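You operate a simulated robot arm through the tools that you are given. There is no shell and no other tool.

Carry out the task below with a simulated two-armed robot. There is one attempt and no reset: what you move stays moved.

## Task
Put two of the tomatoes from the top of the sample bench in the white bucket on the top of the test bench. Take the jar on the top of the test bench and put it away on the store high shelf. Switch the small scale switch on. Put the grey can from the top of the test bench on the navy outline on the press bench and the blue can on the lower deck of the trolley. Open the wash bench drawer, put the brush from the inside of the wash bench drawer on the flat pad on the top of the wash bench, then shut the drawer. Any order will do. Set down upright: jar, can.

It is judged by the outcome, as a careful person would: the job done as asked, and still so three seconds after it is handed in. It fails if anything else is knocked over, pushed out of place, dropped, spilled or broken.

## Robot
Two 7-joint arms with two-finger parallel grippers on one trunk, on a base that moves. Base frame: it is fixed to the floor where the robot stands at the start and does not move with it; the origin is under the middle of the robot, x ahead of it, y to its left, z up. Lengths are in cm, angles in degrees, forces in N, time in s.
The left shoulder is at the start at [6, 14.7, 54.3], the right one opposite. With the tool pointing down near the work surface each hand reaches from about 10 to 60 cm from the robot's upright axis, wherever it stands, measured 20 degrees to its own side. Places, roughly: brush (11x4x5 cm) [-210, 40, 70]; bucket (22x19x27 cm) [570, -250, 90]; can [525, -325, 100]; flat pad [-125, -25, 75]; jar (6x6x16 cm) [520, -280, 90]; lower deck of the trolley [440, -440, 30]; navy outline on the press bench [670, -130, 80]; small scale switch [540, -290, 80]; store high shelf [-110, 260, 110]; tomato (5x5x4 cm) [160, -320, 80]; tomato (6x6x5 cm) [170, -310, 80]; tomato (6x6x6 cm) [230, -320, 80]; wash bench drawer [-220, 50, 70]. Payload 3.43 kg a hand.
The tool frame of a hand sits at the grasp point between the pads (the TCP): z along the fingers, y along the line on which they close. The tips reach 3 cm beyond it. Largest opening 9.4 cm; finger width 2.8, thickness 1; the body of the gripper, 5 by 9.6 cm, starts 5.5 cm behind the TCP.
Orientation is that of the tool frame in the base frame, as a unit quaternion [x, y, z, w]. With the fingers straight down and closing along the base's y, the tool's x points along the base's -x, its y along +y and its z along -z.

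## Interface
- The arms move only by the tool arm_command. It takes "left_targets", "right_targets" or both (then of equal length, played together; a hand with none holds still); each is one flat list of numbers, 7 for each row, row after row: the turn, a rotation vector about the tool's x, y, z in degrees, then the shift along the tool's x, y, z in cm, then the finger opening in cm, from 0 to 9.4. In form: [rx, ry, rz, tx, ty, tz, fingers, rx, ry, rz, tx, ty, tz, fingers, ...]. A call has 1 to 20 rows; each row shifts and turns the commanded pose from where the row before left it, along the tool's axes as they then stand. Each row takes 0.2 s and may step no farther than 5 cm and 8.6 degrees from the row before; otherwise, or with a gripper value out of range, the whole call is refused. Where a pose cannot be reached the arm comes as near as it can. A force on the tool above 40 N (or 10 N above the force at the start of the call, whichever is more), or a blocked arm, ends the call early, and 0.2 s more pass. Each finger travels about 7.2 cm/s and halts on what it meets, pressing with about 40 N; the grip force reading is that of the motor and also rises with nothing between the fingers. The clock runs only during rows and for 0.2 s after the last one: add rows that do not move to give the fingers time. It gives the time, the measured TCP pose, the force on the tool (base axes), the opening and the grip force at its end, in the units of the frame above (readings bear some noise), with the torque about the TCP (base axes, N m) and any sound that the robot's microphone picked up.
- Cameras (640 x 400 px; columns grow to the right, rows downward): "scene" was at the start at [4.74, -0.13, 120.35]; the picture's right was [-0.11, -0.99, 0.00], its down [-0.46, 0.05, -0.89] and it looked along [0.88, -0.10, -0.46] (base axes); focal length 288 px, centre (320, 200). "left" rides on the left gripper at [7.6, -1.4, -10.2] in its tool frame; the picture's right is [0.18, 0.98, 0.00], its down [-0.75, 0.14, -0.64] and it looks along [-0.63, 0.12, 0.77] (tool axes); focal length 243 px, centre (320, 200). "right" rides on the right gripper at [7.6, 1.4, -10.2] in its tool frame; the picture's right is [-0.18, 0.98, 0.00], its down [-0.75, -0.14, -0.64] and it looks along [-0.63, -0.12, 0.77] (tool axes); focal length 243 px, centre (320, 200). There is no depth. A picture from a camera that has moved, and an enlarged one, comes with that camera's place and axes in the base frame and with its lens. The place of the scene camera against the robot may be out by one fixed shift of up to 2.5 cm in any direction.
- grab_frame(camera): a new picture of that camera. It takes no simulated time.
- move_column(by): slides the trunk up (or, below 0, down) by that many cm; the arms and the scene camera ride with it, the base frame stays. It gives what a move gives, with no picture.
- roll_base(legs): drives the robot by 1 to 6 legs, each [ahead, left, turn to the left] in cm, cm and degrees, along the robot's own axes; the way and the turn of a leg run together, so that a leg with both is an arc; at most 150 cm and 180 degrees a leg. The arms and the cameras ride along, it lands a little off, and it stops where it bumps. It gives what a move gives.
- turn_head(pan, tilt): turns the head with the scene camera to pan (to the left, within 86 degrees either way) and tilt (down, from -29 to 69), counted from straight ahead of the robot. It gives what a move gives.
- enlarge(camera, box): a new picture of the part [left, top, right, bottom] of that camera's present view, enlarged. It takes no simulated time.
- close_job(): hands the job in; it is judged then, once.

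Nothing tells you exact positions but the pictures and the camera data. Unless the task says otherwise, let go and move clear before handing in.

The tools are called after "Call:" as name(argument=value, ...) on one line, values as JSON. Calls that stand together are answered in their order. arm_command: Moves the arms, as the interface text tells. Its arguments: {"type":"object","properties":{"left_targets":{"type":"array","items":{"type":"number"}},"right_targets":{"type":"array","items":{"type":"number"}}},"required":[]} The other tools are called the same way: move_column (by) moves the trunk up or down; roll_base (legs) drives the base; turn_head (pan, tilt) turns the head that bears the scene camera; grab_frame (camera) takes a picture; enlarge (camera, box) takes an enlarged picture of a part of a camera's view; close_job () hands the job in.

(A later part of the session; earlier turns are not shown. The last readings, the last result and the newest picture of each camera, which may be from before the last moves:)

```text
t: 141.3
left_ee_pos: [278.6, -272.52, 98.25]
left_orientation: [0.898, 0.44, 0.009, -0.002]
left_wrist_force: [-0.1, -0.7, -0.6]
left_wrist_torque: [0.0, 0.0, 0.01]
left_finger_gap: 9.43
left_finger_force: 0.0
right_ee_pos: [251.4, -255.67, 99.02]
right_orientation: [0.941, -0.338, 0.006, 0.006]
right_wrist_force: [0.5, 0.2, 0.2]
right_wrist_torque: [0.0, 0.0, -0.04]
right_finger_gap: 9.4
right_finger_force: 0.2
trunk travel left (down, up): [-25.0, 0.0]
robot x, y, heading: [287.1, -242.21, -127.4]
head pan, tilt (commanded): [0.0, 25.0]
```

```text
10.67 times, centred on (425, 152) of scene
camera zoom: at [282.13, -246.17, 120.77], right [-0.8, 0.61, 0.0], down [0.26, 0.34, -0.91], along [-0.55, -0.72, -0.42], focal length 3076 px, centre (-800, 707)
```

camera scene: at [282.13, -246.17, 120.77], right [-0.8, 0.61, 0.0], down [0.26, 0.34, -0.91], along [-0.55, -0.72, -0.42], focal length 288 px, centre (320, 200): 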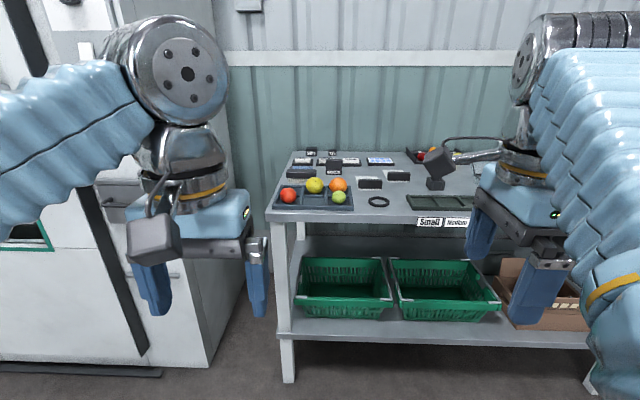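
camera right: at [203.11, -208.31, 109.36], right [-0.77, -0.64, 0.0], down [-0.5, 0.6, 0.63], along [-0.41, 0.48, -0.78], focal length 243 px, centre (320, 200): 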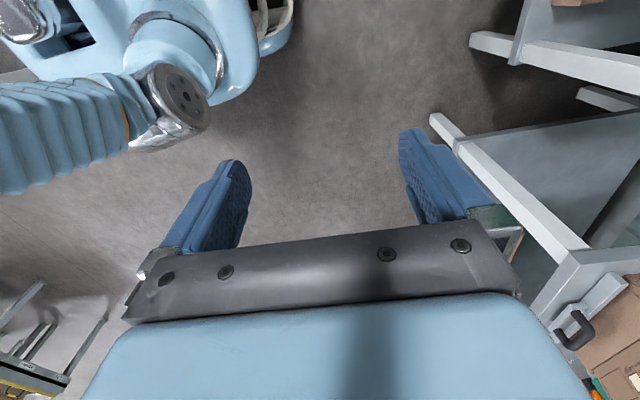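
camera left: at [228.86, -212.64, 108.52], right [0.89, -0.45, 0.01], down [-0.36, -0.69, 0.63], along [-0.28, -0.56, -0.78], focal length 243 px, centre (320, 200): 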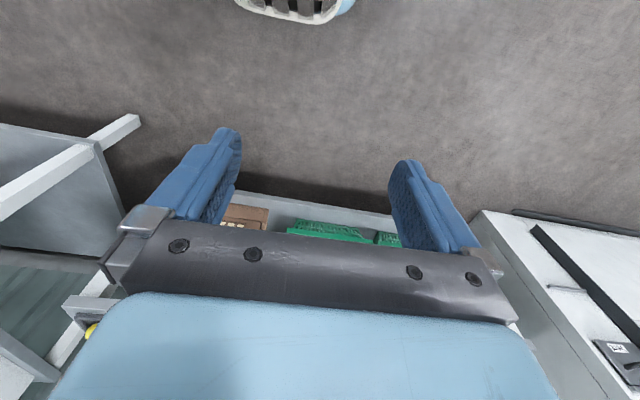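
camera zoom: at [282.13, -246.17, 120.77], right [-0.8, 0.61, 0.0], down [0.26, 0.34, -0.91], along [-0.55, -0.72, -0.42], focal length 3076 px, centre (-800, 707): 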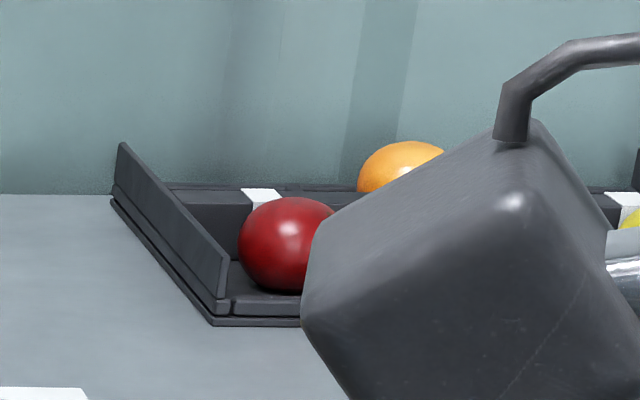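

Call:
roll_base(legs=[[5, -70, 0]])

Call:
turn_head(pan=-5, tilt=25)

Call:
grab_frame(camera="scene")

Call:
enlarge(camera="scene", box=[200, 120, 360, 200])

Call:
enlarge(camera="scene", box=[330, 140, 490, 230])

```text
t: 145.2
left_ee_pos: [219.93, -234.18, 98.27]
left_orientation: [0.896, 0.444, 0.008, -0.002]
left_wrist_force: [0.3, -0.6, 0.3]
left_wrist_torque: [-0.03, 0.01, -0.04]
left_finger_gap: 9.39
left_finger_force: 0.2
right_ee_pos: [192.38, -217.43, 98.87]
right_orientation: [0.943, -0.332, 0.005, 0.006]
right_wrist_force: [0.1, -0.2, -0.9]
right_wrist_torque: [0.01, -0.01, -0.02]
right_finger_gap: 9.39
right_finger_force: 0.1
trunk travel left (down, up): [-25.0, 0.0]
robot x, y, heading: [228.45, -203.65, -126.7]
head pan, tilt (commanded): [0.0, 25.0]
```

```text
t: 145.9
left_ee_pos: [219.8, -234.21, 98.23]
left_orientation: [0.895, 0.445, 0.008, -0.002]
left_wrist_force: [-0.6, -0.1, 0.2]
left_wrist_torque: [0.03, 0.01, 0.02]
left_finger_gap: 9.4
left_finger_force: 0.1
right_ee_pos: [192.48, -217.43, 98.94]
right_orientation: [0.943, -0.333, 0.005, 0.006]
right_wrist_force: [0.3, 0.2, -0.5]
right_wrist_torque: [-0.02, 0.0, 0.02]
right_finger_gap: 9.4
right_finger_force: 0.1
trunk travel left (down, up): [-25.0, 0.0]
robot x, y, heading: [228.02, -203.4, -126.8]
head pan, tilt (commanded): [-5.0, 25.0]
```

```text
taken
camera scene: at [222.41, -207.23, 120.77], right [-0.75, 0.67, 0.0], down [0.28, 0.32, -0.91], along [-0.6, -0.68, -0.42], focal length 288 px, centre (320, 200)
```

scene: 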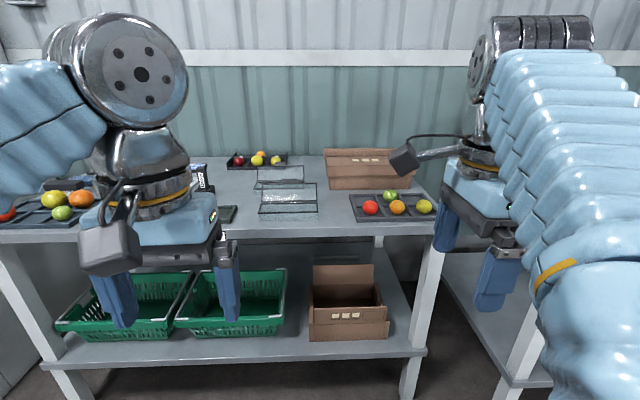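

```text
4.00 times, centred on (280, 160) of scene
camera zoom: at [222.41, -207.23, 120.77], right [-0.75, 0.67, 0.0], down [0.28, 0.32, -0.91], along [-0.6, -0.68, -0.42], focal length 1154 px, centre (480, 360)
```

zoom: 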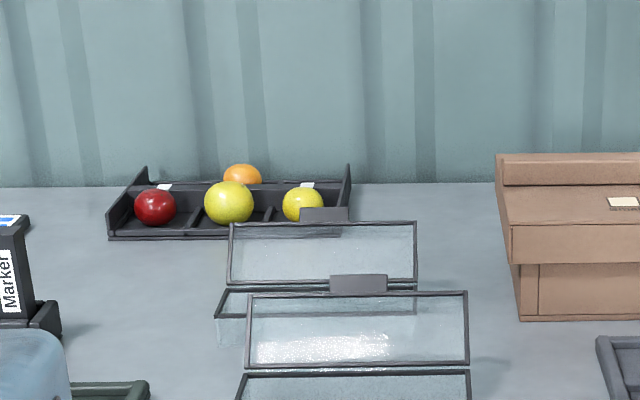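

```text
4.00 times, centred on (410, 185) of scene
camera zoom: at [222.41, -207.23, 120.77], right [-0.75, 0.67, 0.0], down [0.28, 0.32, -0.91], along [-0.6, -0.68, -0.42], focal length 1154 px, centre (-40, 260)
```

zoom: 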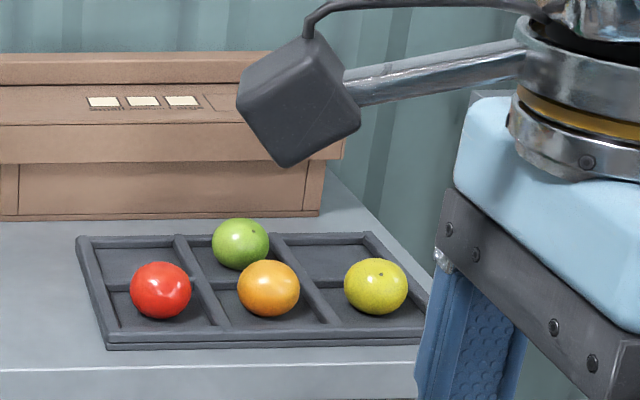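

Sizes and marks are ambiguous from here. I drive closer so that the gripper cameras can inspect the fruit in the right tray.

Call:
roll_base(legs=[[27, 0, 0]])

Call:
turn_head(pan=-15, tilt=40)

Call:
grab_frame(camera="scene")

Call:
grab_frame(camera="right")

Call:
turn_head(pan=15, tilt=35)

Call:
grab_frame(camera="scene")

```text
t: 147.8
left_ee_pos: [203.39, -256.3, 98.11]
left_orientation: [0.895, 0.445, 0.008, -0.002]
left_wrist_force: [0.2, 0.1, 0.1]
left_wrist_torque: [-0.01, 0.02, 0.01]
left_finger_gap: 9.38
left_finger_force: 0.0
right_ee_pos: [175.83, -239.78, 98.98]
right_orientation: [0.943, -0.332, 0.006, 0.006]
right_wrist_force: [-0.1, -0.2, 0.3]
right_wrist_torque: [-0.01, 0.01, 0.01]
right_finger_gap: 9.41
right_finger_force: 0.1
trunk travel left (down, up): [-25.0, 0.0]
robot x, y, heading: [212.1, -225.96, -126.6]
head pan, tilt (commanded): [-5.0, 25.0]
```

```text
t: 148.6
left_ee_pos: [203.27, -256.41, 98.19]
left_orientation: [0.895, 0.446, 0.009, -0.002]
left_wrist_force: [0.4, -1.0, 0.7]
left_wrist_torque: [0.0, -0.02, 0.01]
left_finger_gap: 9.41
left_finger_force: 0.2
right_ee_pos: [175.83, -239.73, 99.03]
right_orientation: [0.943, -0.332, 0.005, 0.006]
right_wrist_force: [-0.2, -0.1, -0.7]
right_wrist_torque: [0.0, -0.04, 0.0]
right_finger_gap: 9.41
right_finger_force: 0.2
trunk travel left (down, up): [-25.0, 0.0]
robot x, y, heading: [211.65, -225.83, -126.5]
head pan, tilt (commanded): [-15.0, 40.0]
```

```text
taken
camera scene: at [205.35, -227.81, 118.45], right [-0.62, 0.78, 0.0], down [0.5, 0.4, -0.77], along [-0.6, -0.48, -0.64], focal length 288 px, centre (320, 200)
```

scene: 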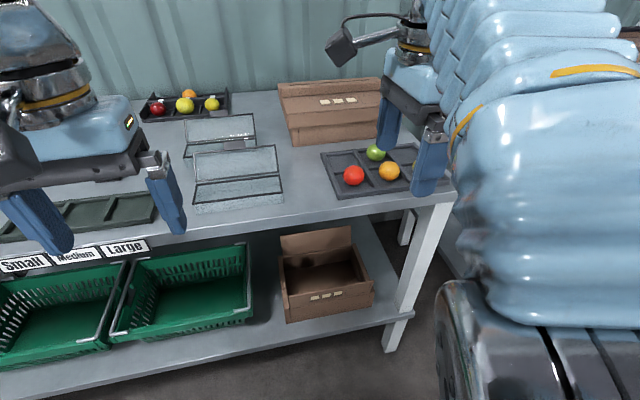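

```text
taken
camera right: at [180.87, -245.34, 109.36], right [-0.76, -0.65, 0.0], down [-0.5, 0.59, 0.63], along [-0.41, 0.48, -0.78], focal length 243 px, centre (320, 200)
```

right: 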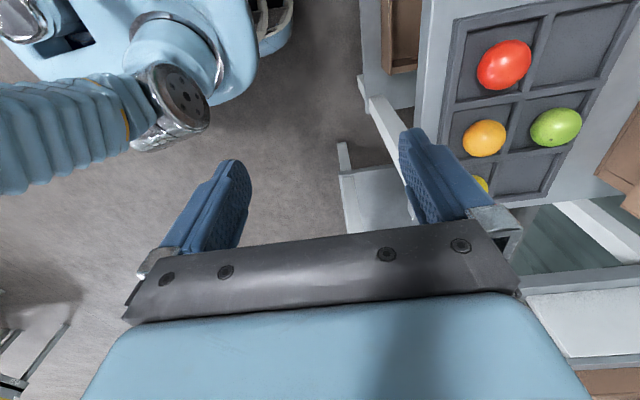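

```text
t: 149.5
left_ee_pos: [203.33, -256.3, 98.1]
left_orientation: [0.895, 0.445, 0.009, -0.003]
left_wrist_force: [-0.4, -0.9, 0.9]
left_wrist_torque: [-0.01, 0.03, 0.03]
left_finger_gap: 9.41
left_finger_force: 0.1
right_ee_pos: [175.85, -239.75, 98.91]
right_orientation: [0.943, -0.332, 0.005, 0.006]
right_wrist_force: [0.2, -0.3, -0.2]
right_wrist_torque: [0.02, -0.01, 0.0]
right_finger_gap: 9.39
right_finger_force: 0.2
trunk travel left (down, up): [-25.0, 0.0]
robot x, y, heading: [211.3, -225.99, -126.6]
head pan, tilt (commanded): [15.0, 35.0]
```

```text
taken
camera scene: at [208.76, -230.71, 119.19], right [-0.93, 0.37, 0.0], down [0.21, 0.53, -0.82], along [-0.3, -0.76, -0.57], focal length 288 px, centre (320, 200)
```

scene: 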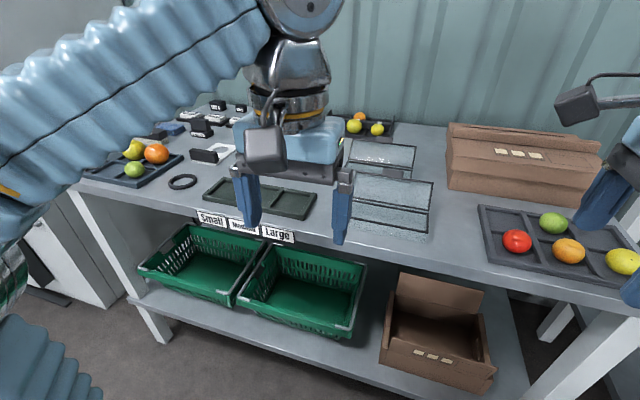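

Call:
enlarge(camera="right", box=[430, 0, 640, 200])

Call:
enlarge(camera="scene", box=[470, 190, 640, 300])

Call:
enlarge(camera="scene", box=[70, 90, 270, 200])

Call:
enlarge(camera="scene", box=[320, 90, 420, 150])

```text
2.00 times, centred on (535, 100) of right
camera zoom: at [180.87, -245.34, 109.36], right [-0.76, -0.65, 0.0], down [-0.5, 0.59, 0.63], along [-0.41, 0.48, -0.78], focal length 485 px, centre (-110, 400)
```

zoom: 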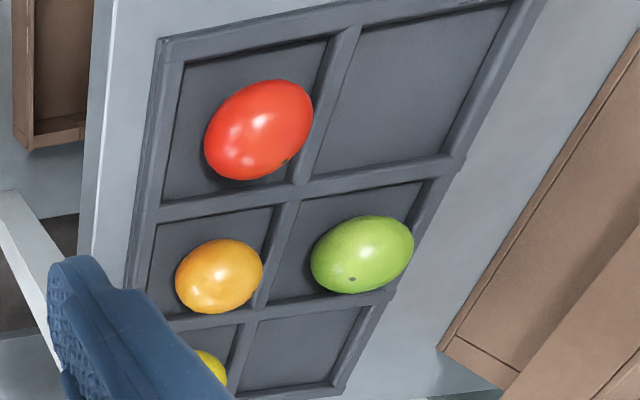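

```text
3.64 times, centred on (555, 245) of scene
camera zoom: at [208.76, -230.71, 119.19], right [-0.93, 0.37, 0.0], down [0.21, 0.53, -0.82], along [-0.3, -0.76, -0.57], focal length 1049 px, centre (-534, 36)
```

zoom: 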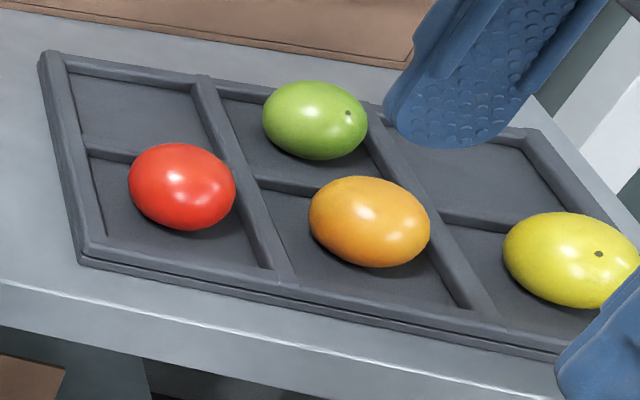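

```text
3.20 times, centred on (170, 145) of scene
camera zoom: at [208.76, -230.71, 119.19], right [-0.93, 0.37, 0.0], down [0.21, 0.53, -0.82], along [-0.3, -0.76, -0.57], focal length 923 px, centre (800, 376)
```

zoom: 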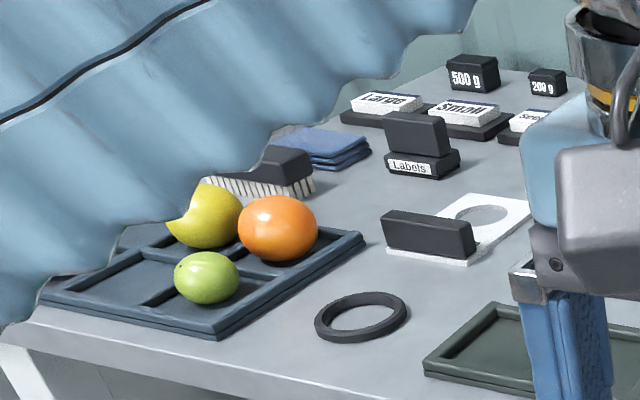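

```text
6.40 times, centred on (370, 120) of scene
camera zoom: at [208.76, -230.71, 119.19], right [-0.93, 0.37, 0.0], down [0.21, 0.53, -0.82], along [-0.3, -0.76, -0.57], focal length 1846 px, centre (0, 712)
```

zoom: 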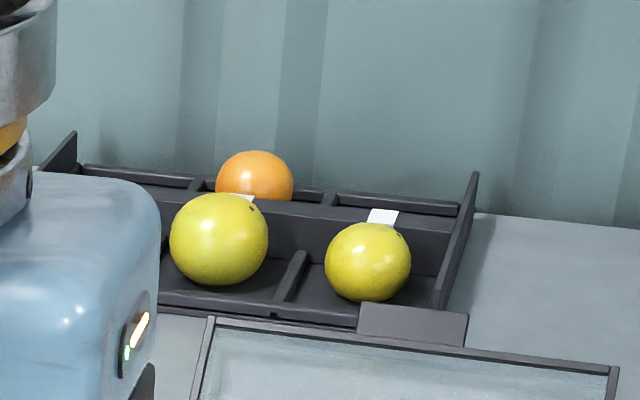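

Call:
enlarge(camera="right", box=[470, 30, 540, 100])

Call:
enlarge(camera="right", box=[455, 105, 595, 175])

Call:
enlarge(camera="scene", box=[340, 105, 390, 140])

Call:
enlarge(camera="scene", box=[110, 135, 180, 185])

```text
5.71 times, centred on (505, 65) of right
camera zoom: at [180.87, -245.34, 109.36], right [-0.76, -0.65, 0.0], down [-0.5, 0.59, 0.63], along [-0.41, 0.48, -0.78], focal length 1386 px, centre (-737, 971)
```

zoom: 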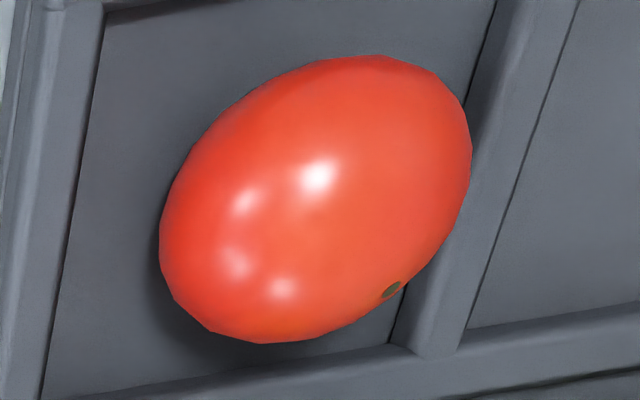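

```text
4.57 times, centred on (525, 140) of right
camera zoom: at [180.87, -245.34, 109.36], right [-0.76, -0.65, 0.0], down [-0.5, 0.59, 0.63], along [-0.41, 0.48, -0.78], focal length 1109 px, centre (-617, 474)
```

zoom: 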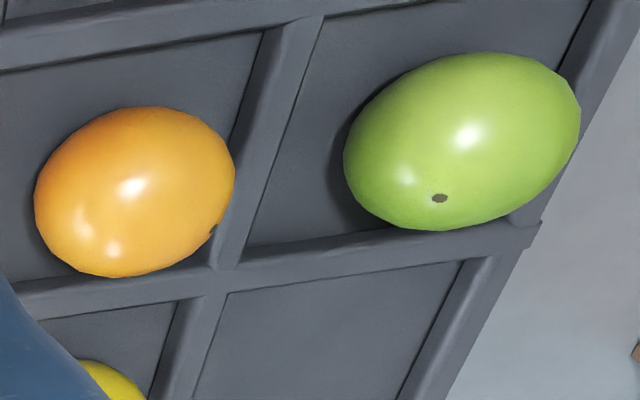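

```text
11.43 times, centred on (365, 122) of scene
camera zoom: at [208.76, -230.71, 119.19], right [-0.93, 0.37, 0.0], down [0.21, 0.53, -0.82], along [-0.3, -0.76, -0.57], focal length 3296 px, centre (-194, 1086)
```

zoom: 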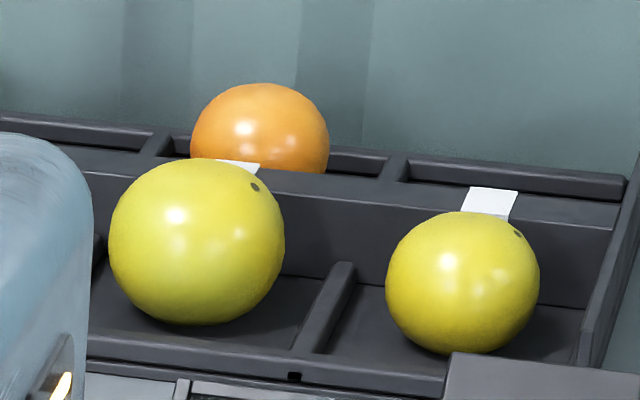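

```text
8.00 times, centred on (145, 160) of scene
camera zoom: at [208.76, -230.71, 119.19], right [-0.93, 0.37, 0.0], down [0.21, 0.53, -0.82], along [-0.3, -0.76, -0.57], focal length 2307 px, centre (1720, 520)
```

zoom: 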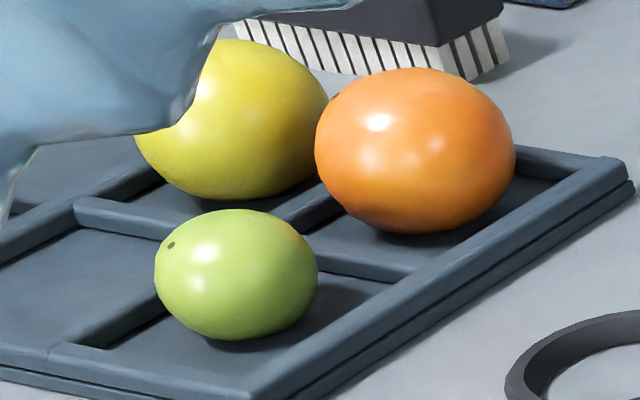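

All the fruits share the same glossy skin and stem scar, so they are tomatoes at different ripeness; the red ones are the surest. I take the red one in the right tray (about (165,-253,84)) with the right hand first: lower and move above it.

Call:
arm_command(right_targets=[0, 0, 0, 0, 0, 3, 7, 0, 0, 0, 0, 0, 3, 7, 0, 0, 0, -0.2, 4, 0, 7, 0, 0, 0, -0.2, 4, 0, 7, 0, 0, 0, -0.2, 4, 0, 7, 0, 0, 0, -0.2, 3, 0, 7, 0, 0, 0, 0, 0, 0, 7])

Call:
grab_frame(camera="right")

```text
t: 151.1
left_ee_pos: [203.36, -256.28, 98.16]
left_orientation: [0.895, 0.446, 0.008, -0.003]
left_wrist_force: [0.4, -0.3, 0.1]
left_wrist_torque: [0.01, -0.01, 0.0]
left_finger_gap: 9.39
left_finger_force: 0.1
right_ee_pos: [165.95, -251.0, 92.84]
right_orientation: [0.944, -0.331, 0.007, 0.006]
right_wrist_force: [-0.1, -1.6, -0.3]
right_wrist_torque: [0.02, 0.02, -0.02]
right_finger_gap: 6.99
right_finger_force: 0.0
trunk travel left (down, up): [-25.0, 0.0]
robot x, y, heading: [211.28, -225.7, -126.8]
head pan, tilt (commanded): [15.0, 35.0]
```

```text
taken
camera right: at [170.94, -256.51, 103.27], right [-0.76, -0.65, 0.0], down [-0.5, 0.59, 0.63], along [-0.41, 0.48, -0.78], focal length 243 px, centre (320, 200)
```

right: 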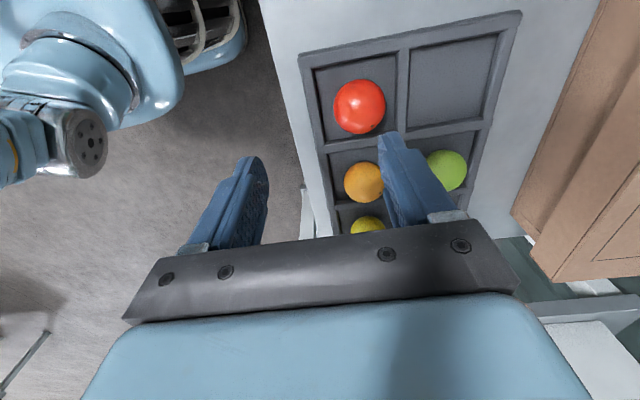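

The red tomato's centre triangulates to (164.0,-253.5,82.4). I centre over it and descend to just above, then check.

Call:
arm_command(right_targets=[0, 0, 0, 0, 3.2, 0, 6.6, 0, 0, 0, 0, 0, 3, 6.6, 0, 0, 0, 0, 0, 3, 6.6, 0, 0, 0, 0, 0, 0, 6.6])

Call:
grab_frame(camera="right")

```text
t: 152.1
left_ee_pos: [203.31, -256.4, 98.22]
left_orientation: [0.895, 0.446, 0.009, -0.002]
left_wrist_force: [0.4, 0.2, 0.0]
left_wrist_torque: [-0.01, 0.02, 0.02]
left_finger_gap: 9.38
left_finger_force: 0.0
right_ee_pos: [163.95, -253.65, 86.91]
right_orientation: [0.944, -0.331, 0.005, 0.006]
right_wrist_force: [-0.8, 0.6, -0.2]
right_wrist_torque: [-0.01, 0.0, 0.01]
right_finger_gap: 6.61
right_finger_force: 0.1
trunk travel left (down, up): [-25.0, 0.0]
robot x, y, heading: [211.47, -225.88, -126.8]
head pan, tilt (commanded): [15.0, 35.0]
```

```text
taken
camera right: at [168.97, -259.33, 97.39], right [-0.76, -0.65, 0.01], down [-0.5, 0.59, 0.63], along [-0.41, 0.48, -0.78], focal length 243 px, centre (320, 200)
```

right: 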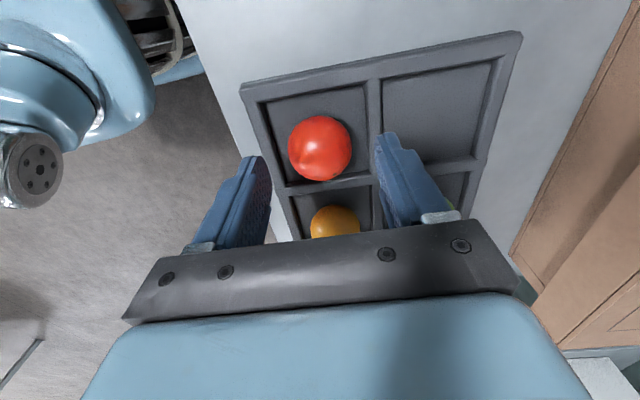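

Perfectly centred. I go down 2.4 cm and close gently on the tomato.

Call:
arm_command(right_targets=[0, 0, 0, 0, 0, 1.5, 6.6, 0, 0, 0, 0, 0, 1, 6.6, 0, 0, 0, 0, 0, 0, 5.4, 0, 0, 0, 0, 0, 0, 4.4, 0, 0, 0, 0, 0, 0, 4, 0, 0, 0, 0, 0, 0, 4])

Call:
grab_frame(camera="right")

```text
t: 153.5
left_ee_pos: [203.35, -256.32, 98.21]
left_orientation: [0.895, 0.445, 0.008, -0.002]
left_wrist_force: [-0.3, 0.0, -0.6]
left_wrist_torque: [-0.01, -0.01, 0.0]
left_finger_gap: 9.4
left_finger_force: 0.1
right_ee_pos: [163.97, -253.84, 84.51]
right_orientation: [0.943, -0.332, 0.005, 0.005]
right_wrist_force: [0.5, -0.4, -0.1]
right_wrist_torque: [0.01, -0.01, 0.01]
right_finger_gap: 4.23
right_finger_force: 16.0
trunk travel left (down, up): [-25.0, 0.0]
robot x, y, heading: [211.68, -225.72, -126.7]
head pan, tilt (commanded): [15.0, 35.0]
```

```text
taken
camera right: at [168.94, -259.35, 94.96], right [-0.76, -0.65, 0.0], down [-0.5, 0.59, 0.63], along [-0.41, 0.48, -0.78], focal length 243 px, centre (320, 200)
```

right: 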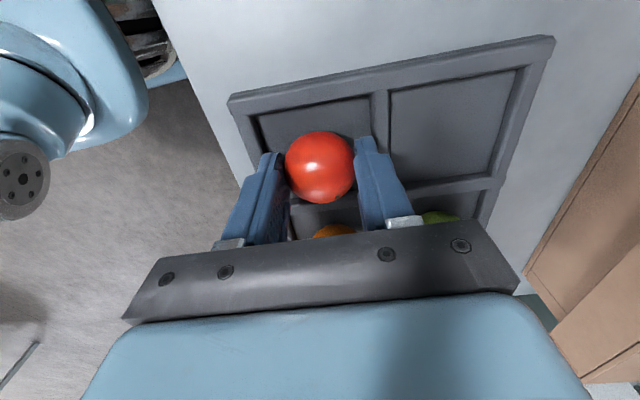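

Held at 4.2 cm with a moderate force. I lift it and look.

Call:
arm_command(right_targets=[0, 0, 0, 0, 0, 0, 3.8, 0, 0, 0, 0, 0, -1.5, 3.8, 0, 0, 0, 0, 0, -2.5, 3.8, 0, 0, 0, 0, 0, -2.5, 3.8, 0, 0, 0, 0, 0, -1.5, 3.8, 0, 0, 0, 0, 0, 0, 3.8])

Call:
grab_frame(camera="right")

```text
t: 154.9
left_ee_pos: [203.31, -256.31, 98.3]
left_orientation: [0.895, 0.445, 0.009, -0.003]
left_wrist_force: [0.3, -0.3, 0.1]
left_wrist_torque: [0.0, -0.02, -0.01]
left_finger_gap: 9.42
left_finger_force: 0.1
right_ee_pos: [163.94, -253.47, 92.66]
right_orientation: [0.943, -0.332, 0.006, 0.006]
right_wrist_force: [-0.2, 0.4, -0.6]
right_wrist_torque: [0.03, 0.0, 0.02]
right_finger_gap: 4.21
right_finger_force: 15.7
trunk travel left (down, up): [-25.0, 0.0]
robot x, y, heading: [211.97, -225.72, -126.5]
head pan, tilt (commanded): [15.0, 35.0]
```

```text
taken
camera right: at [168.95, -259.11, 103.02], right [-0.76, -0.65, 0.0], down [-0.5, 0.59, 0.63], along [-0.41, 0.48, -0.78], focal length 243 px, centre (320, 200)
```

right: 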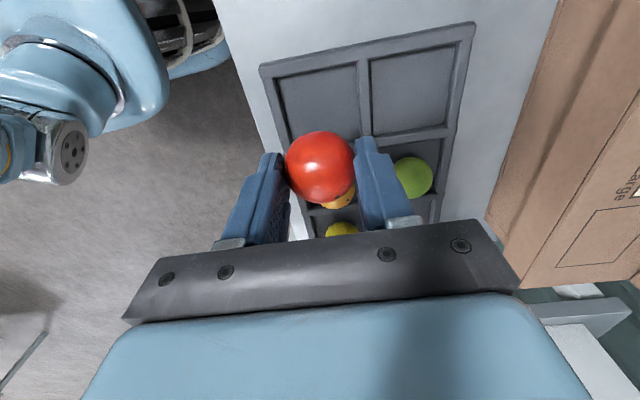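

The tomato is secure. I draw the right hand back, then slide left to bring the left hand to the left tray's red tomato.

Call:
arm_command(right_targets=[0, 0, 0, 0, -4, -0.5, 3.8, 0, 0, 0, 0, -4, -0.5, 3.8, 0, 0, 0, 0, -4, -1.5, 3.8, 0, 0, 0, 0, -4, -2, 3.8, 0, 0, 0, 0, 0, -1.5, 3.8])

Call:
roll_base(legs=[[0, 60, 0]])

Call:
turn_head(pan=10, tilt=40)

Call:
grab_frame(camera="scene")

Call:
grab_frame(camera="left")

```text
t: 156.1
left_ee_pos: [203.34, -256.32, 98.18]
left_orientation: [0.895, 0.445, 0.008, -0.002]
left_wrist_force: [0.2, 0.4, -0.6]
left_wrist_torque: [-0.03, -0.01, 0.01]
left_finger_gap: 9.39
left_finger_force: 0.0
right_ee_pos: [173.84, -241.02, 98.51]
right_orientation: [0.943, -0.332, 0.005, 0.006]
right_wrist_force: [0.1, 0.1, 0.1]
right_wrist_torque: [-0.02, 0.0, 0.01]
right_finger_gap: 4.2
right_finger_force: 15.7
trunk travel left (down, up): [-25.0, 0.0]
robot x, y, heading: [211.41, -226.02, -126.4]
head pan, tilt (commanded): [15.0, 35.0]
```

```text
t: 159.6
left_ee_pos: [252.36, -292.56, 98.25]
left_orientation: [0.894, 0.448, 0.009, -0.003]
left_wrist_force: [0.8, -0.1, -0.3]
left_wrist_torque: [-0.01, -0.01, 0.02]
left_finger_gap: 9.4
left_finger_force: 0.0
right_ee_pos: [222.81, -277.57, 98.51]
right_orientation: [0.944, -0.33, 0.006, 0.006]
right_wrist_force: [0.0, 0.2, -0.3]
right_wrist_torque: [0.0, 0.0, -0.03]
right_finger_gap: 4.21
right_finger_force: 16.3
trunk travel left (down, up): [-25.0, 0.0]
robot x, y, heading: [260.61, -261.96, -126.3]
head pan, tilt (commanded): [15.0, 35.0]
```

```text
t: 160.2
left_ee_pos: [252.43, -292.62, 98.17]
left_orientation: [0.894, 0.447, 0.008, -0.002]
left_wrist_force: [0.6, -0.1, 0.8]
left_wrist_torque: [0.0, 0.04, -0.03]
left_finger_gap: 9.38
left_finger_force: 0.1
right_ee_pos: [222.92, -277.57, 98.43]
right_orientation: [0.944, -0.33, 0.006, 0.006]
right_wrist_force: [-0.3, 0.3, -1.1]
right_wrist_torque: [0.0, 0.02, 0.04]
right_finger_gap: 4.2
right_finger_force: 16.2
trunk travel left (down, up): [-25.0, 0.0]
robot x, y, heading: [260.9, -262.13, -126.5]
head pan, tilt (commanded): [10.0, 40.0]
```

```text
taken
camera scene: at [257.18, -266.37, 118.44], right [-0.9, 0.44, 0.0], down [0.29, 0.58, -0.77], along [-0.34, -0.69, -0.64], focal length 288 px, centre (320, 200)
```

scene: 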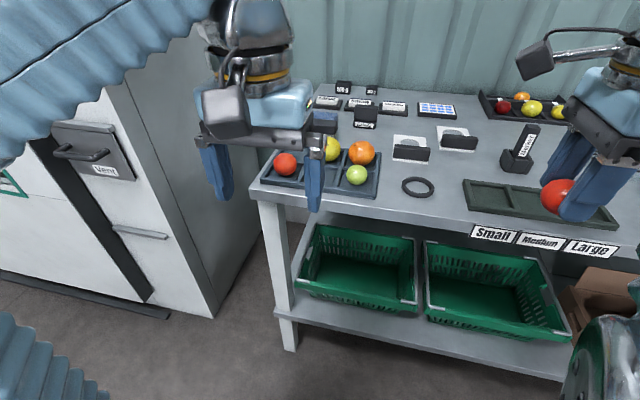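

```text
taken
camera left: at [255.71, -285.68, 108.52], right [0.9, -0.44, 0.01], down [-0.35, -0.7, 0.63], along [-0.27, -0.57, -0.78], focal length 243 px, centre (320, 200)
```

left: 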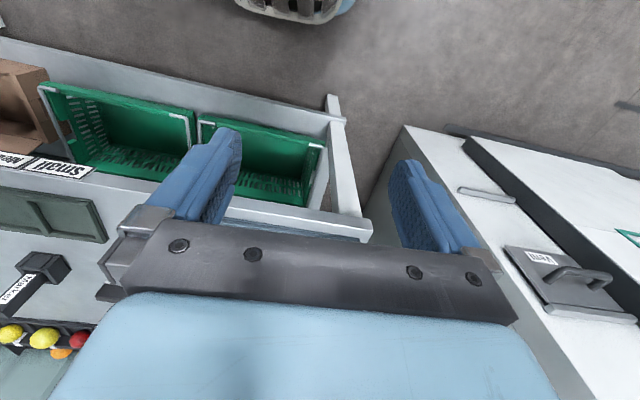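

Call:
roll_base(legs=[[5, 0, 0]])

Call:
arm_command(left_targets=[0, 0, 0, 0, 1, 3, 9.4, 0, 0, 0, -2, 2, 2.5, 9.4, 0, 0, 0, -4, 2, 0, 9.4, 0, 0, 0, -4, 0, 0, 9.4, 0, 0, 0, 0, 0, 0, 9.4])

Call:
grab_frame(camera="left")

Call:
grab_frame(camera="scene")

```text
t: 161.2
left_ee_pos: [249.35, -296.74, 98.21]
left_orientation: [0.894, 0.448, 0.008, -0.002]
left_wrist_force: [0.0, 0.5, -1.5]
left_wrist_torque: [-0.03, 0.01, 0.01]
left_finger_gap: 9.39
left_finger_force: 0.0
right_ee_pos: [219.84, -281.6, 98.39]
right_orientation: [0.944, -0.329, 0.005, 0.005]
right_wrist_force: [-0.3, 0.4, 0.2]
right_wrist_torque: [0.0, 0.0, -0.02]
right_finger_gap: 4.2
right_finger_force: 16.1
trunk travel left (down, up): [-25.0, 0.0]
robot x, y, heading: [257.33, -266.06, -126.4]
head pan, tilt (commanded): [10.0, 40.0]
```

```text
t: 162.3
left_ee_pos: [247.52, -307.85, 92.6]
left_orientation: [0.894, 0.448, 0.009, -0.003]
left_wrist_force: [0.3, -0.2, 0.0]
left_wrist_torque: [0.0, -0.06, 0.02]
left_finger_gap: 9.39
left_finger_force: 0.1
right_ee_pos: [219.9, -281.64, 98.4]
right_orientation: [0.944, -0.329, 0.006, 0.005]
right_wrist_force: [0.2, -0.1, -0.6]
right_wrist_torque: [0.02, -0.04, -0.01]
right_finger_gap: 4.21
right_finger_force: 15.3
trunk travel left (down, up): [-25.0, 0.0]
robot x, y, heading: [257.51, -266.16, -126.3]
head pan, tilt (commanded): [10.0, 40.0]
```

```text
taken
camera left: at [250.78, -300.93, 102.89], right [0.9, -0.44, 0.01], down [-0.35, -0.7, 0.63], along [-0.27, -0.57, -0.78], focal length 243 px, centre (320, 200)
```

left: 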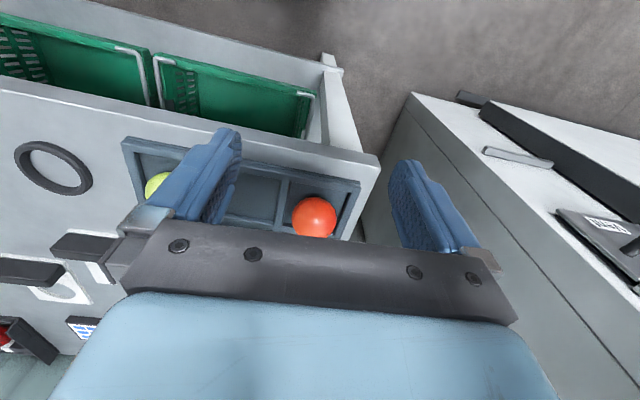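

```text
taken
camera scene: at [254.15, -270.47, 118.44], right [-0.9, 0.44, 0.0], down [0.29, 0.58, -0.77], along [-0.34, -0.69, -0.64], focal length 288 px, centre (320, 200)
```

scene: 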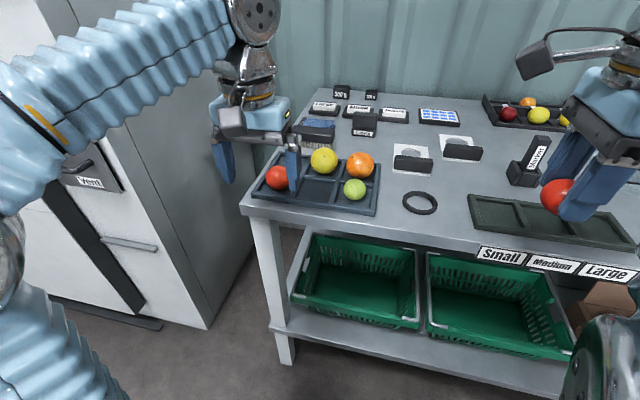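

Call:
arm_command(left_targets=[0, 0, 0, -3, 0.7, 0, 7, 0, 0, 0, -3, 0.7, 0, 7, 0, 0, 0, 0, 0, 0, 7])

Call:
grab_frame(camera="left")

```text
t: 163.2
left_ee_pos: [244.95, -313.43, 92.58]
left_orientation: [0.894, 0.447, 0.009, -0.002]
left_wrist_force: [0.0, 0.0, -0.3]
left_wrist_torque: [-0.02, 0.01, -0.01]
left_finger_gap: 6.98
left_finger_force: 0.1
right_ee_pos: [219.93, -281.49, 98.42]
right_orientation: [0.944, -0.33, 0.006, 0.005]
right_wrist_force: [-0.9, -0.5, -0.5]
right_wrist_torque: [0.01, -0.02, 0.02]
right_finger_gap: 4.22
right_finger_force: 16.4
trunk travel left (down, up): [-25.0, 0.0]
robot x, y, heading: [257.32, -266.08, -126.6]
head pan, tilt (commanded): [10.0, 40.0]
```

```text
taken
camera left: at [248.33, -306.56, 102.83], right [0.9, -0.44, 0.01], down [-0.35, -0.7, 0.63], along [-0.27, -0.57, -0.78], focal length 243 px, centre (320, 200)
```

left: 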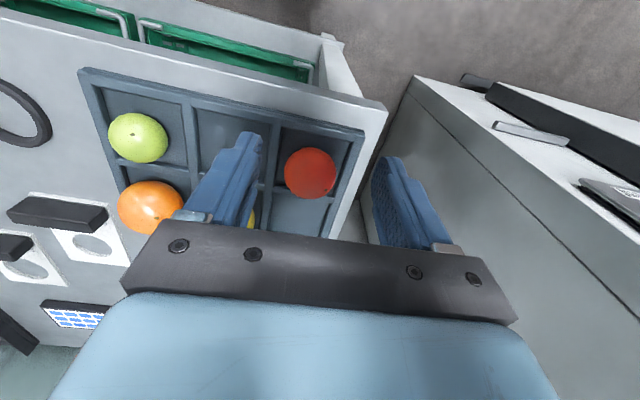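

The second red tomato's centre is about (241.8,-318.1,82.2). I centre over it and lower to just above.

Call:
arm_command(left_targets=[0, 0, 0, -2.8, 0.15, 0, 7.4, 0, 0, 0, -2.8, 0.15, 0, 7.4, 0, 0, 0, 0, 0, 3, 7.4, 0, 0, 0, 0, 0, 2.6, 7.4, 0, 0, 0, 0, 0, 0, 7.4])

Call:
grab_frame(camera="left")

```text
t: 164.3
left_ee_pos: [242.12, -317.87, 86.92]
left_orientation: [0.894, 0.447, 0.009, -0.002]
left_wrist_force: [-0.7, -0.3, 0.3]
left_wrist_torque: [0.02, -0.01, 0.02]
left_finger_gap: 7.4
left_finger_force: 0.1
right_ee_pos: [219.9, -281.68, 98.33]
right_orientation: [0.944, -0.33, 0.006, 0.006]
right_wrist_force: [-0.7, -0.6, -0.6]
right_wrist_torque: [0.0, 0.02, 0.02]
right_finger_gap: 4.19
right_finger_force: 16.5
trunk travel left (down, up): [-25.0, 0.0]
robot x, y, heading: [257.89, -266.41, -126.3]
head pan, tilt (commanded): [10.0, 40.0]
```

```text
taken
camera left: at [245.36, -310.89, 97.15], right [0.9, -0.44, 0.01], down [-0.35, -0.7, 0.63], along [-0.27, -0.57, -0.78], focal length 243 px, centre (320, 200)
```

left: 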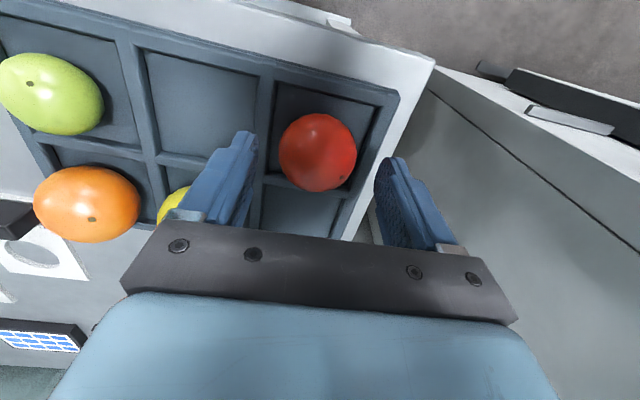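

Call:
arm_command(left_targets=[0, 0, 0, -0.4, 0, 1.4, 7.4, 0, 0, 0, 0, 0, 1, 7.4, 0, 0, 0, 0, 0, 0, 6.2, 0, 0, 0, 0, 0, 0, 5.2, 0, 0, 0, 0, 0, 0, 4.6, 0, 0, 0, 0, 0, 0, 4.6])

Call:
grab_frame(camera="left")

```text
t: 165.8
left_ee_pos: [241.57, -318.03, 84.48]
left_orientation: [0.895, 0.447, 0.006, -0.002]
left_wrist_force: [-13.1, 8.0, 20.7]
left_wrist_torque: [0.46, 1.12, -0.15]
left_finger_gap: 5.43
left_finger_force: 7.0
right_ee_pos: [219.81, -281.54, 98.43]
right_orientation: [0.944, -0.33, 0.006, 0.007]
right_wrist_force: [0.0, 0.6, 0.0]
right_wrist_torque: [0.0, -0.05, -0.02]
right_finger_gap: 4.21
right_finger_force: 16.1
trunk travel left (down, up): [-25.0, 0.0]
robot x, y, heading: [257.75, -266.13, -126.4]
head pan, tilt (commanded): [10.0, 40.0]
```

```text
taken
camera left: at [244.98, -311.03, 94.82], right [0.9, -0.44, 0.01], down [-0.35, -0.69, 0.63], along [-0.28, -0.57, -0.78], focal length 243 px, centre (320, 200)
```

left: 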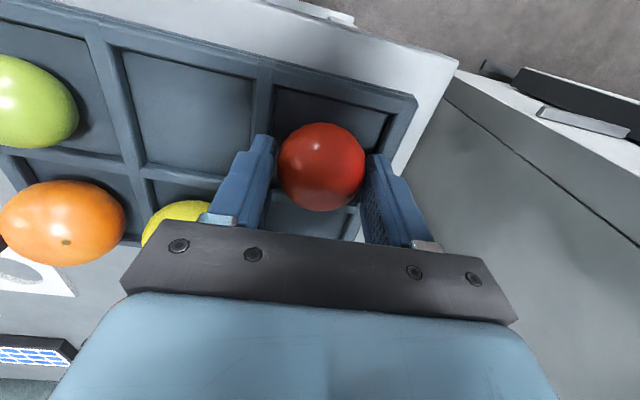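

The fingertip seems to press on the tray divider. I rise 0.5 cm and close a bit more.

Call:
arm_command(left_targets=[0, 0, 0, 0, 0, -0.5, 5.6, 0, 0, 0, 0, 0, 0, 5, 0, 0, 0, 0, 0, 0, 4.6, 0, 0, 0, 0, 0, 0, 4.6])

Call:
grab_frame(camera="left")

```text
t: 166.8
left_ee_pos: [241.72, -318.14, 84.82]
left_orientation: [0.894, 0.448, 0.009, -0.002]
left_wrist_force: [-0.7, -0.3, -0.7]
left_wrist_torque: [0.02, -0.04, 0.0]
left_finger_gap: 4.99
left_finger_force: 16.0
right_ee_pos: [219.9, -281.65, 98.35]
right_orientation: [0.944, -0.329, 0.006, 0.006]
right_wrist_force: [1.2, -0.2, -0.9]
right_wrist_torque: [-0.01, 0.02, 0.0]
right_finger_gap: 4.22
right_finger_force: 15.9
trunk travel left (down, up): [-25.0, 0.0]
robot x, y, heading: [257.42, -266.17, -126.5]
head pan, tilt (commanded): [10.0, 40.0]
```

```text
taken
camera left: at [244.99, -311.27, 95.11], right [0.9, -0.44, 0.01], down [-0.35, -0.7, 0.63], along [-0.27, -0.57, -0.78], focal length 243 px, centre (320, 200)
```

left: 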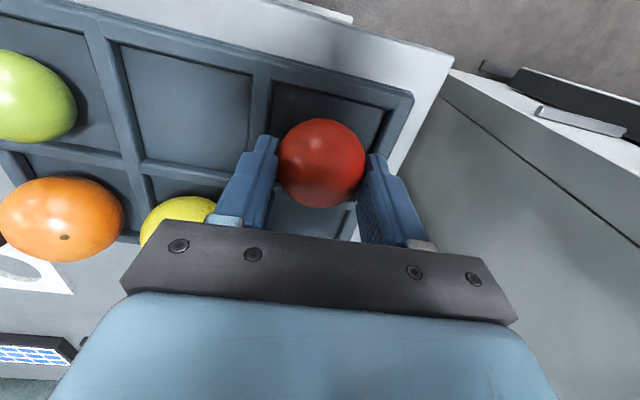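

Gripped cleanly now (5.0 cm, 16 N). I lift and check.

Call:
arm_command(left_targets=[0, 0, 0, 0, 0, -1.5, 4.5, 0, 0, 0, 0, 0, -2.5, 4.5, 0, 0, 0, 0, 0, -2.5, 4.5, 0, 0, 0, 0, 0, -1.2, 4.5, 0, 0, 0, 0, 0, 0, 4.5])

Call:
grab_frame(camera="left")

```text
t: 167.9
left_ee_pos: [241.76, -318.39, 92.47]
left_orientation: [0.894, 0.448, 0.009, -0.002]
left_wrist_force: [0.1, 0.6, -1.1]
left_wrist_torque: [0.03, -0.02, -0.01]
left_finger_gap: 5.01
left_finger_force: 15.9
right_ee_pos: [219.84, -281.55, 98.46]
right_orientation: [0.944, -0.33, 0.005, 0.005]
right_wrist_force: [0.1, 0.3, -0.6]
right_wrist_torque: [-0.02, -0.01, -0.01]
right_finger_gap: 4.19
right_finger_force: 15.7
trunk travel left (down, up): [-25.0, 0.0]
robot x, y, heading: [257.3, -265.9, -126.5]
head pan, tilt (commanded): [10.0, 40.0]
```

```text
taken
camera left: at [245.02, -311.48, 102.82], right [0.9, -0.44, 0.01], down [-0.35, -0.7, 0.63], along [-0.27, -0.57, -0.78], focal length 243 px, centre (320, 200)
```

left: 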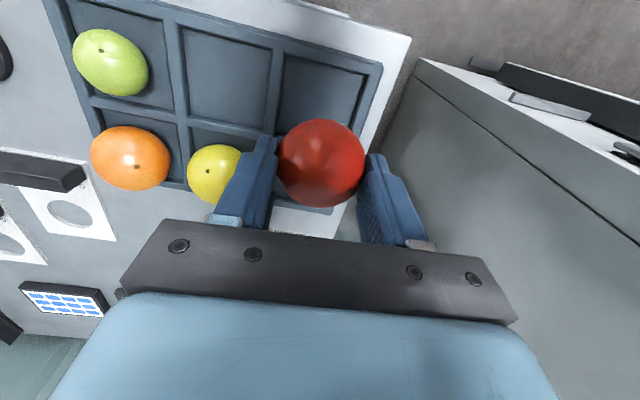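

Both tomatoes are held. I draw the left hand back, retreat from the bench, and turn toward the test bench.

Call:
arm_command(left_targets=[0, 0, 0, 4, 0, -0.5, 4.5, 0, 0, 0, 4, 0, -0.5, 4.5, 0, 0, 0, 4, -1.5, -1.5, 4.5, 0, 0, 0, 4, -2, -2, 4.5, 0, 0, 0, 2, -2, -1, 4.5])

Call:
roll_base(legs=[[-35, 0, 0], [0, 0, 89]])

Call:
turn_head(pan=0, tilt=15)

Call:
grab_frame(camera="scene")

Call:
turn_head(pan=45, tilt=15)

Call:
grab_frame(camera="scene")

```text
t: 169.2
left_ee_pos: [248.08, -300.58, 98.3]
left_orientation: [0.894, 0.449, 0.008, -0.001]
left_wrist_force: [0.6, 0.3, 0.0]
left_wrist_torque: [0.01, 0.0, 0.0]
left_finger_gap: 5.0
left_finger_force: 15.5
right_ee_pos: [219.85, -281.76, 98.44]
right_orientation: [0.944, -0.329, 0.006, 0.006]
right_wrist_force: [-0.5, 0.5, 0.5]
right_wrist_torque: [0.0, 0.0, 0.01]
right_finger_gap: 4.2
right_finger_force: 15.7
trunk travel left (down, up): [-25.0, 0.0]
robot x, y, heading: [257.69, -266.09, -126.4]
head pan, tilt (commanded): [10.0, 40.0]
```

```text
t: 175.2
left_ee_pos: [312.99, -248.0, 98.3]
left_orientation: [0.334, 0.943, 0.005, -0.008]
left_wrist_force: [-1.1, 0.0, -0.1]
left_wrist_torque: [-0.01, 0.02, -0.01]
left_finger_gap: 5.01
left_finger_force: 15.7
right_ee_pos: [292.73, -275.34, 98.42]
right_orientation: [0.909, 0.417, 0.008, 0.0]
right_wrist_force: [0.7, -0.2, -0.6]
right_wrist_torque: [-0.01, -0.02, -0.02]
right_finger_gap: 4.19
right_finger_force: 16.4
trunk travel left (down, up): [-25.0, 0.0]
robot x, y, heading: [278.38, -237.19, -38.8]
head pan, tilt (commanded): [10.0, 40.0]
```

```text
t: 176.1
left_ee_pos: [312.96, -247.88, 98.11]
left_orientation: [0.333, 0.943, 0.004, -0.008]
left_wrist_force: [0.0, 0.0, -0.1]
left_wrist_torque: [0.0, 0.01, -0.02]
left_finger_gap: 5.0
left_finger_force: 16.3
right_ee_pos: [292.8, -275.45, 98.49]
right_orientation: [0.909, 0.417, 0.008, 0.0]
right_wrist_force: [0.5, 0.2, -0.8]
right_wrist_torque: [0.02, 0.0, 0.0]
right_finger_gap: 4.19
right_finger_force: 15.8
trunk travel left (down, up): [-25.0, 0.0]
robot x, y, heading: [278.33, -237.1, -38.4]
head pan, tilt (commanded): [0.0, 15.0]
```

```text
taken
camera scene: at [282.34, -240.3, 122.39], right [-0.62, -0.78, 0.0], down [-0.2, 0.16, -0.97], along [0.76, -0.6, -0.26], focal length 288 px, centre (320, 200)
```

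scene: 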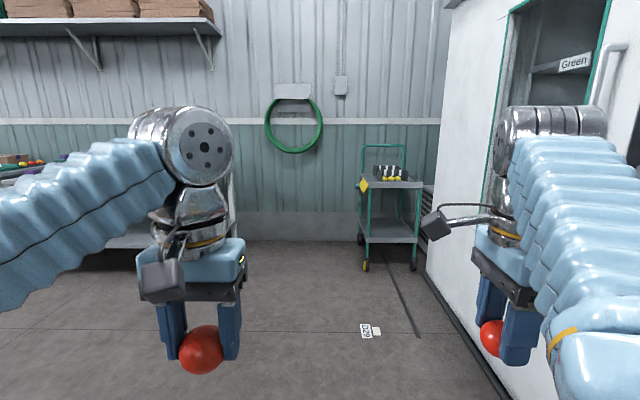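

```text
t: 177.2
left_ee_pos: [312.94, -248.0, 98.27]
left_orientation: [0.334, 0.943, 0.004, -0.008]
left_wrist_force: [0.2, 0.4, -0.2]
left_wrist_torque: [-0.02, -0.01, -0.04]
left_finger_gap: 5.01
left_finger_force: 15.9
right_ee_pos: [292.84, -275.42, 98.38]
right_orientation: [0.909, 0.416, 0.008, 0.0]
right_wrist_force: [0.3, 0.4, 0.3]
right_wrist_torque: [0.04, 0.0, -0.01]
right_finger_gap: 4.16
right_finger_force: 15.7
trunk travel left (down, up): [-25.0, 0.0]
robot x, y, heading: [278.53, -236.95, -38.8]
head pan, tilt (commanded): [45.0, 15.0]
```

```text
taken
camera scene: at [284.32, -233.44, 122.4], right [0.11, -0.99, 0.0], down [-0.26, -0.03, -0.97], along [0.96, 0.11, -0.26], focal length 288 px, centre (320, 200)
```

scene: 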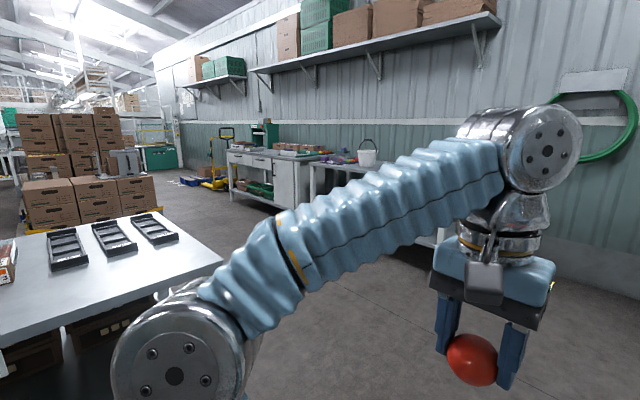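

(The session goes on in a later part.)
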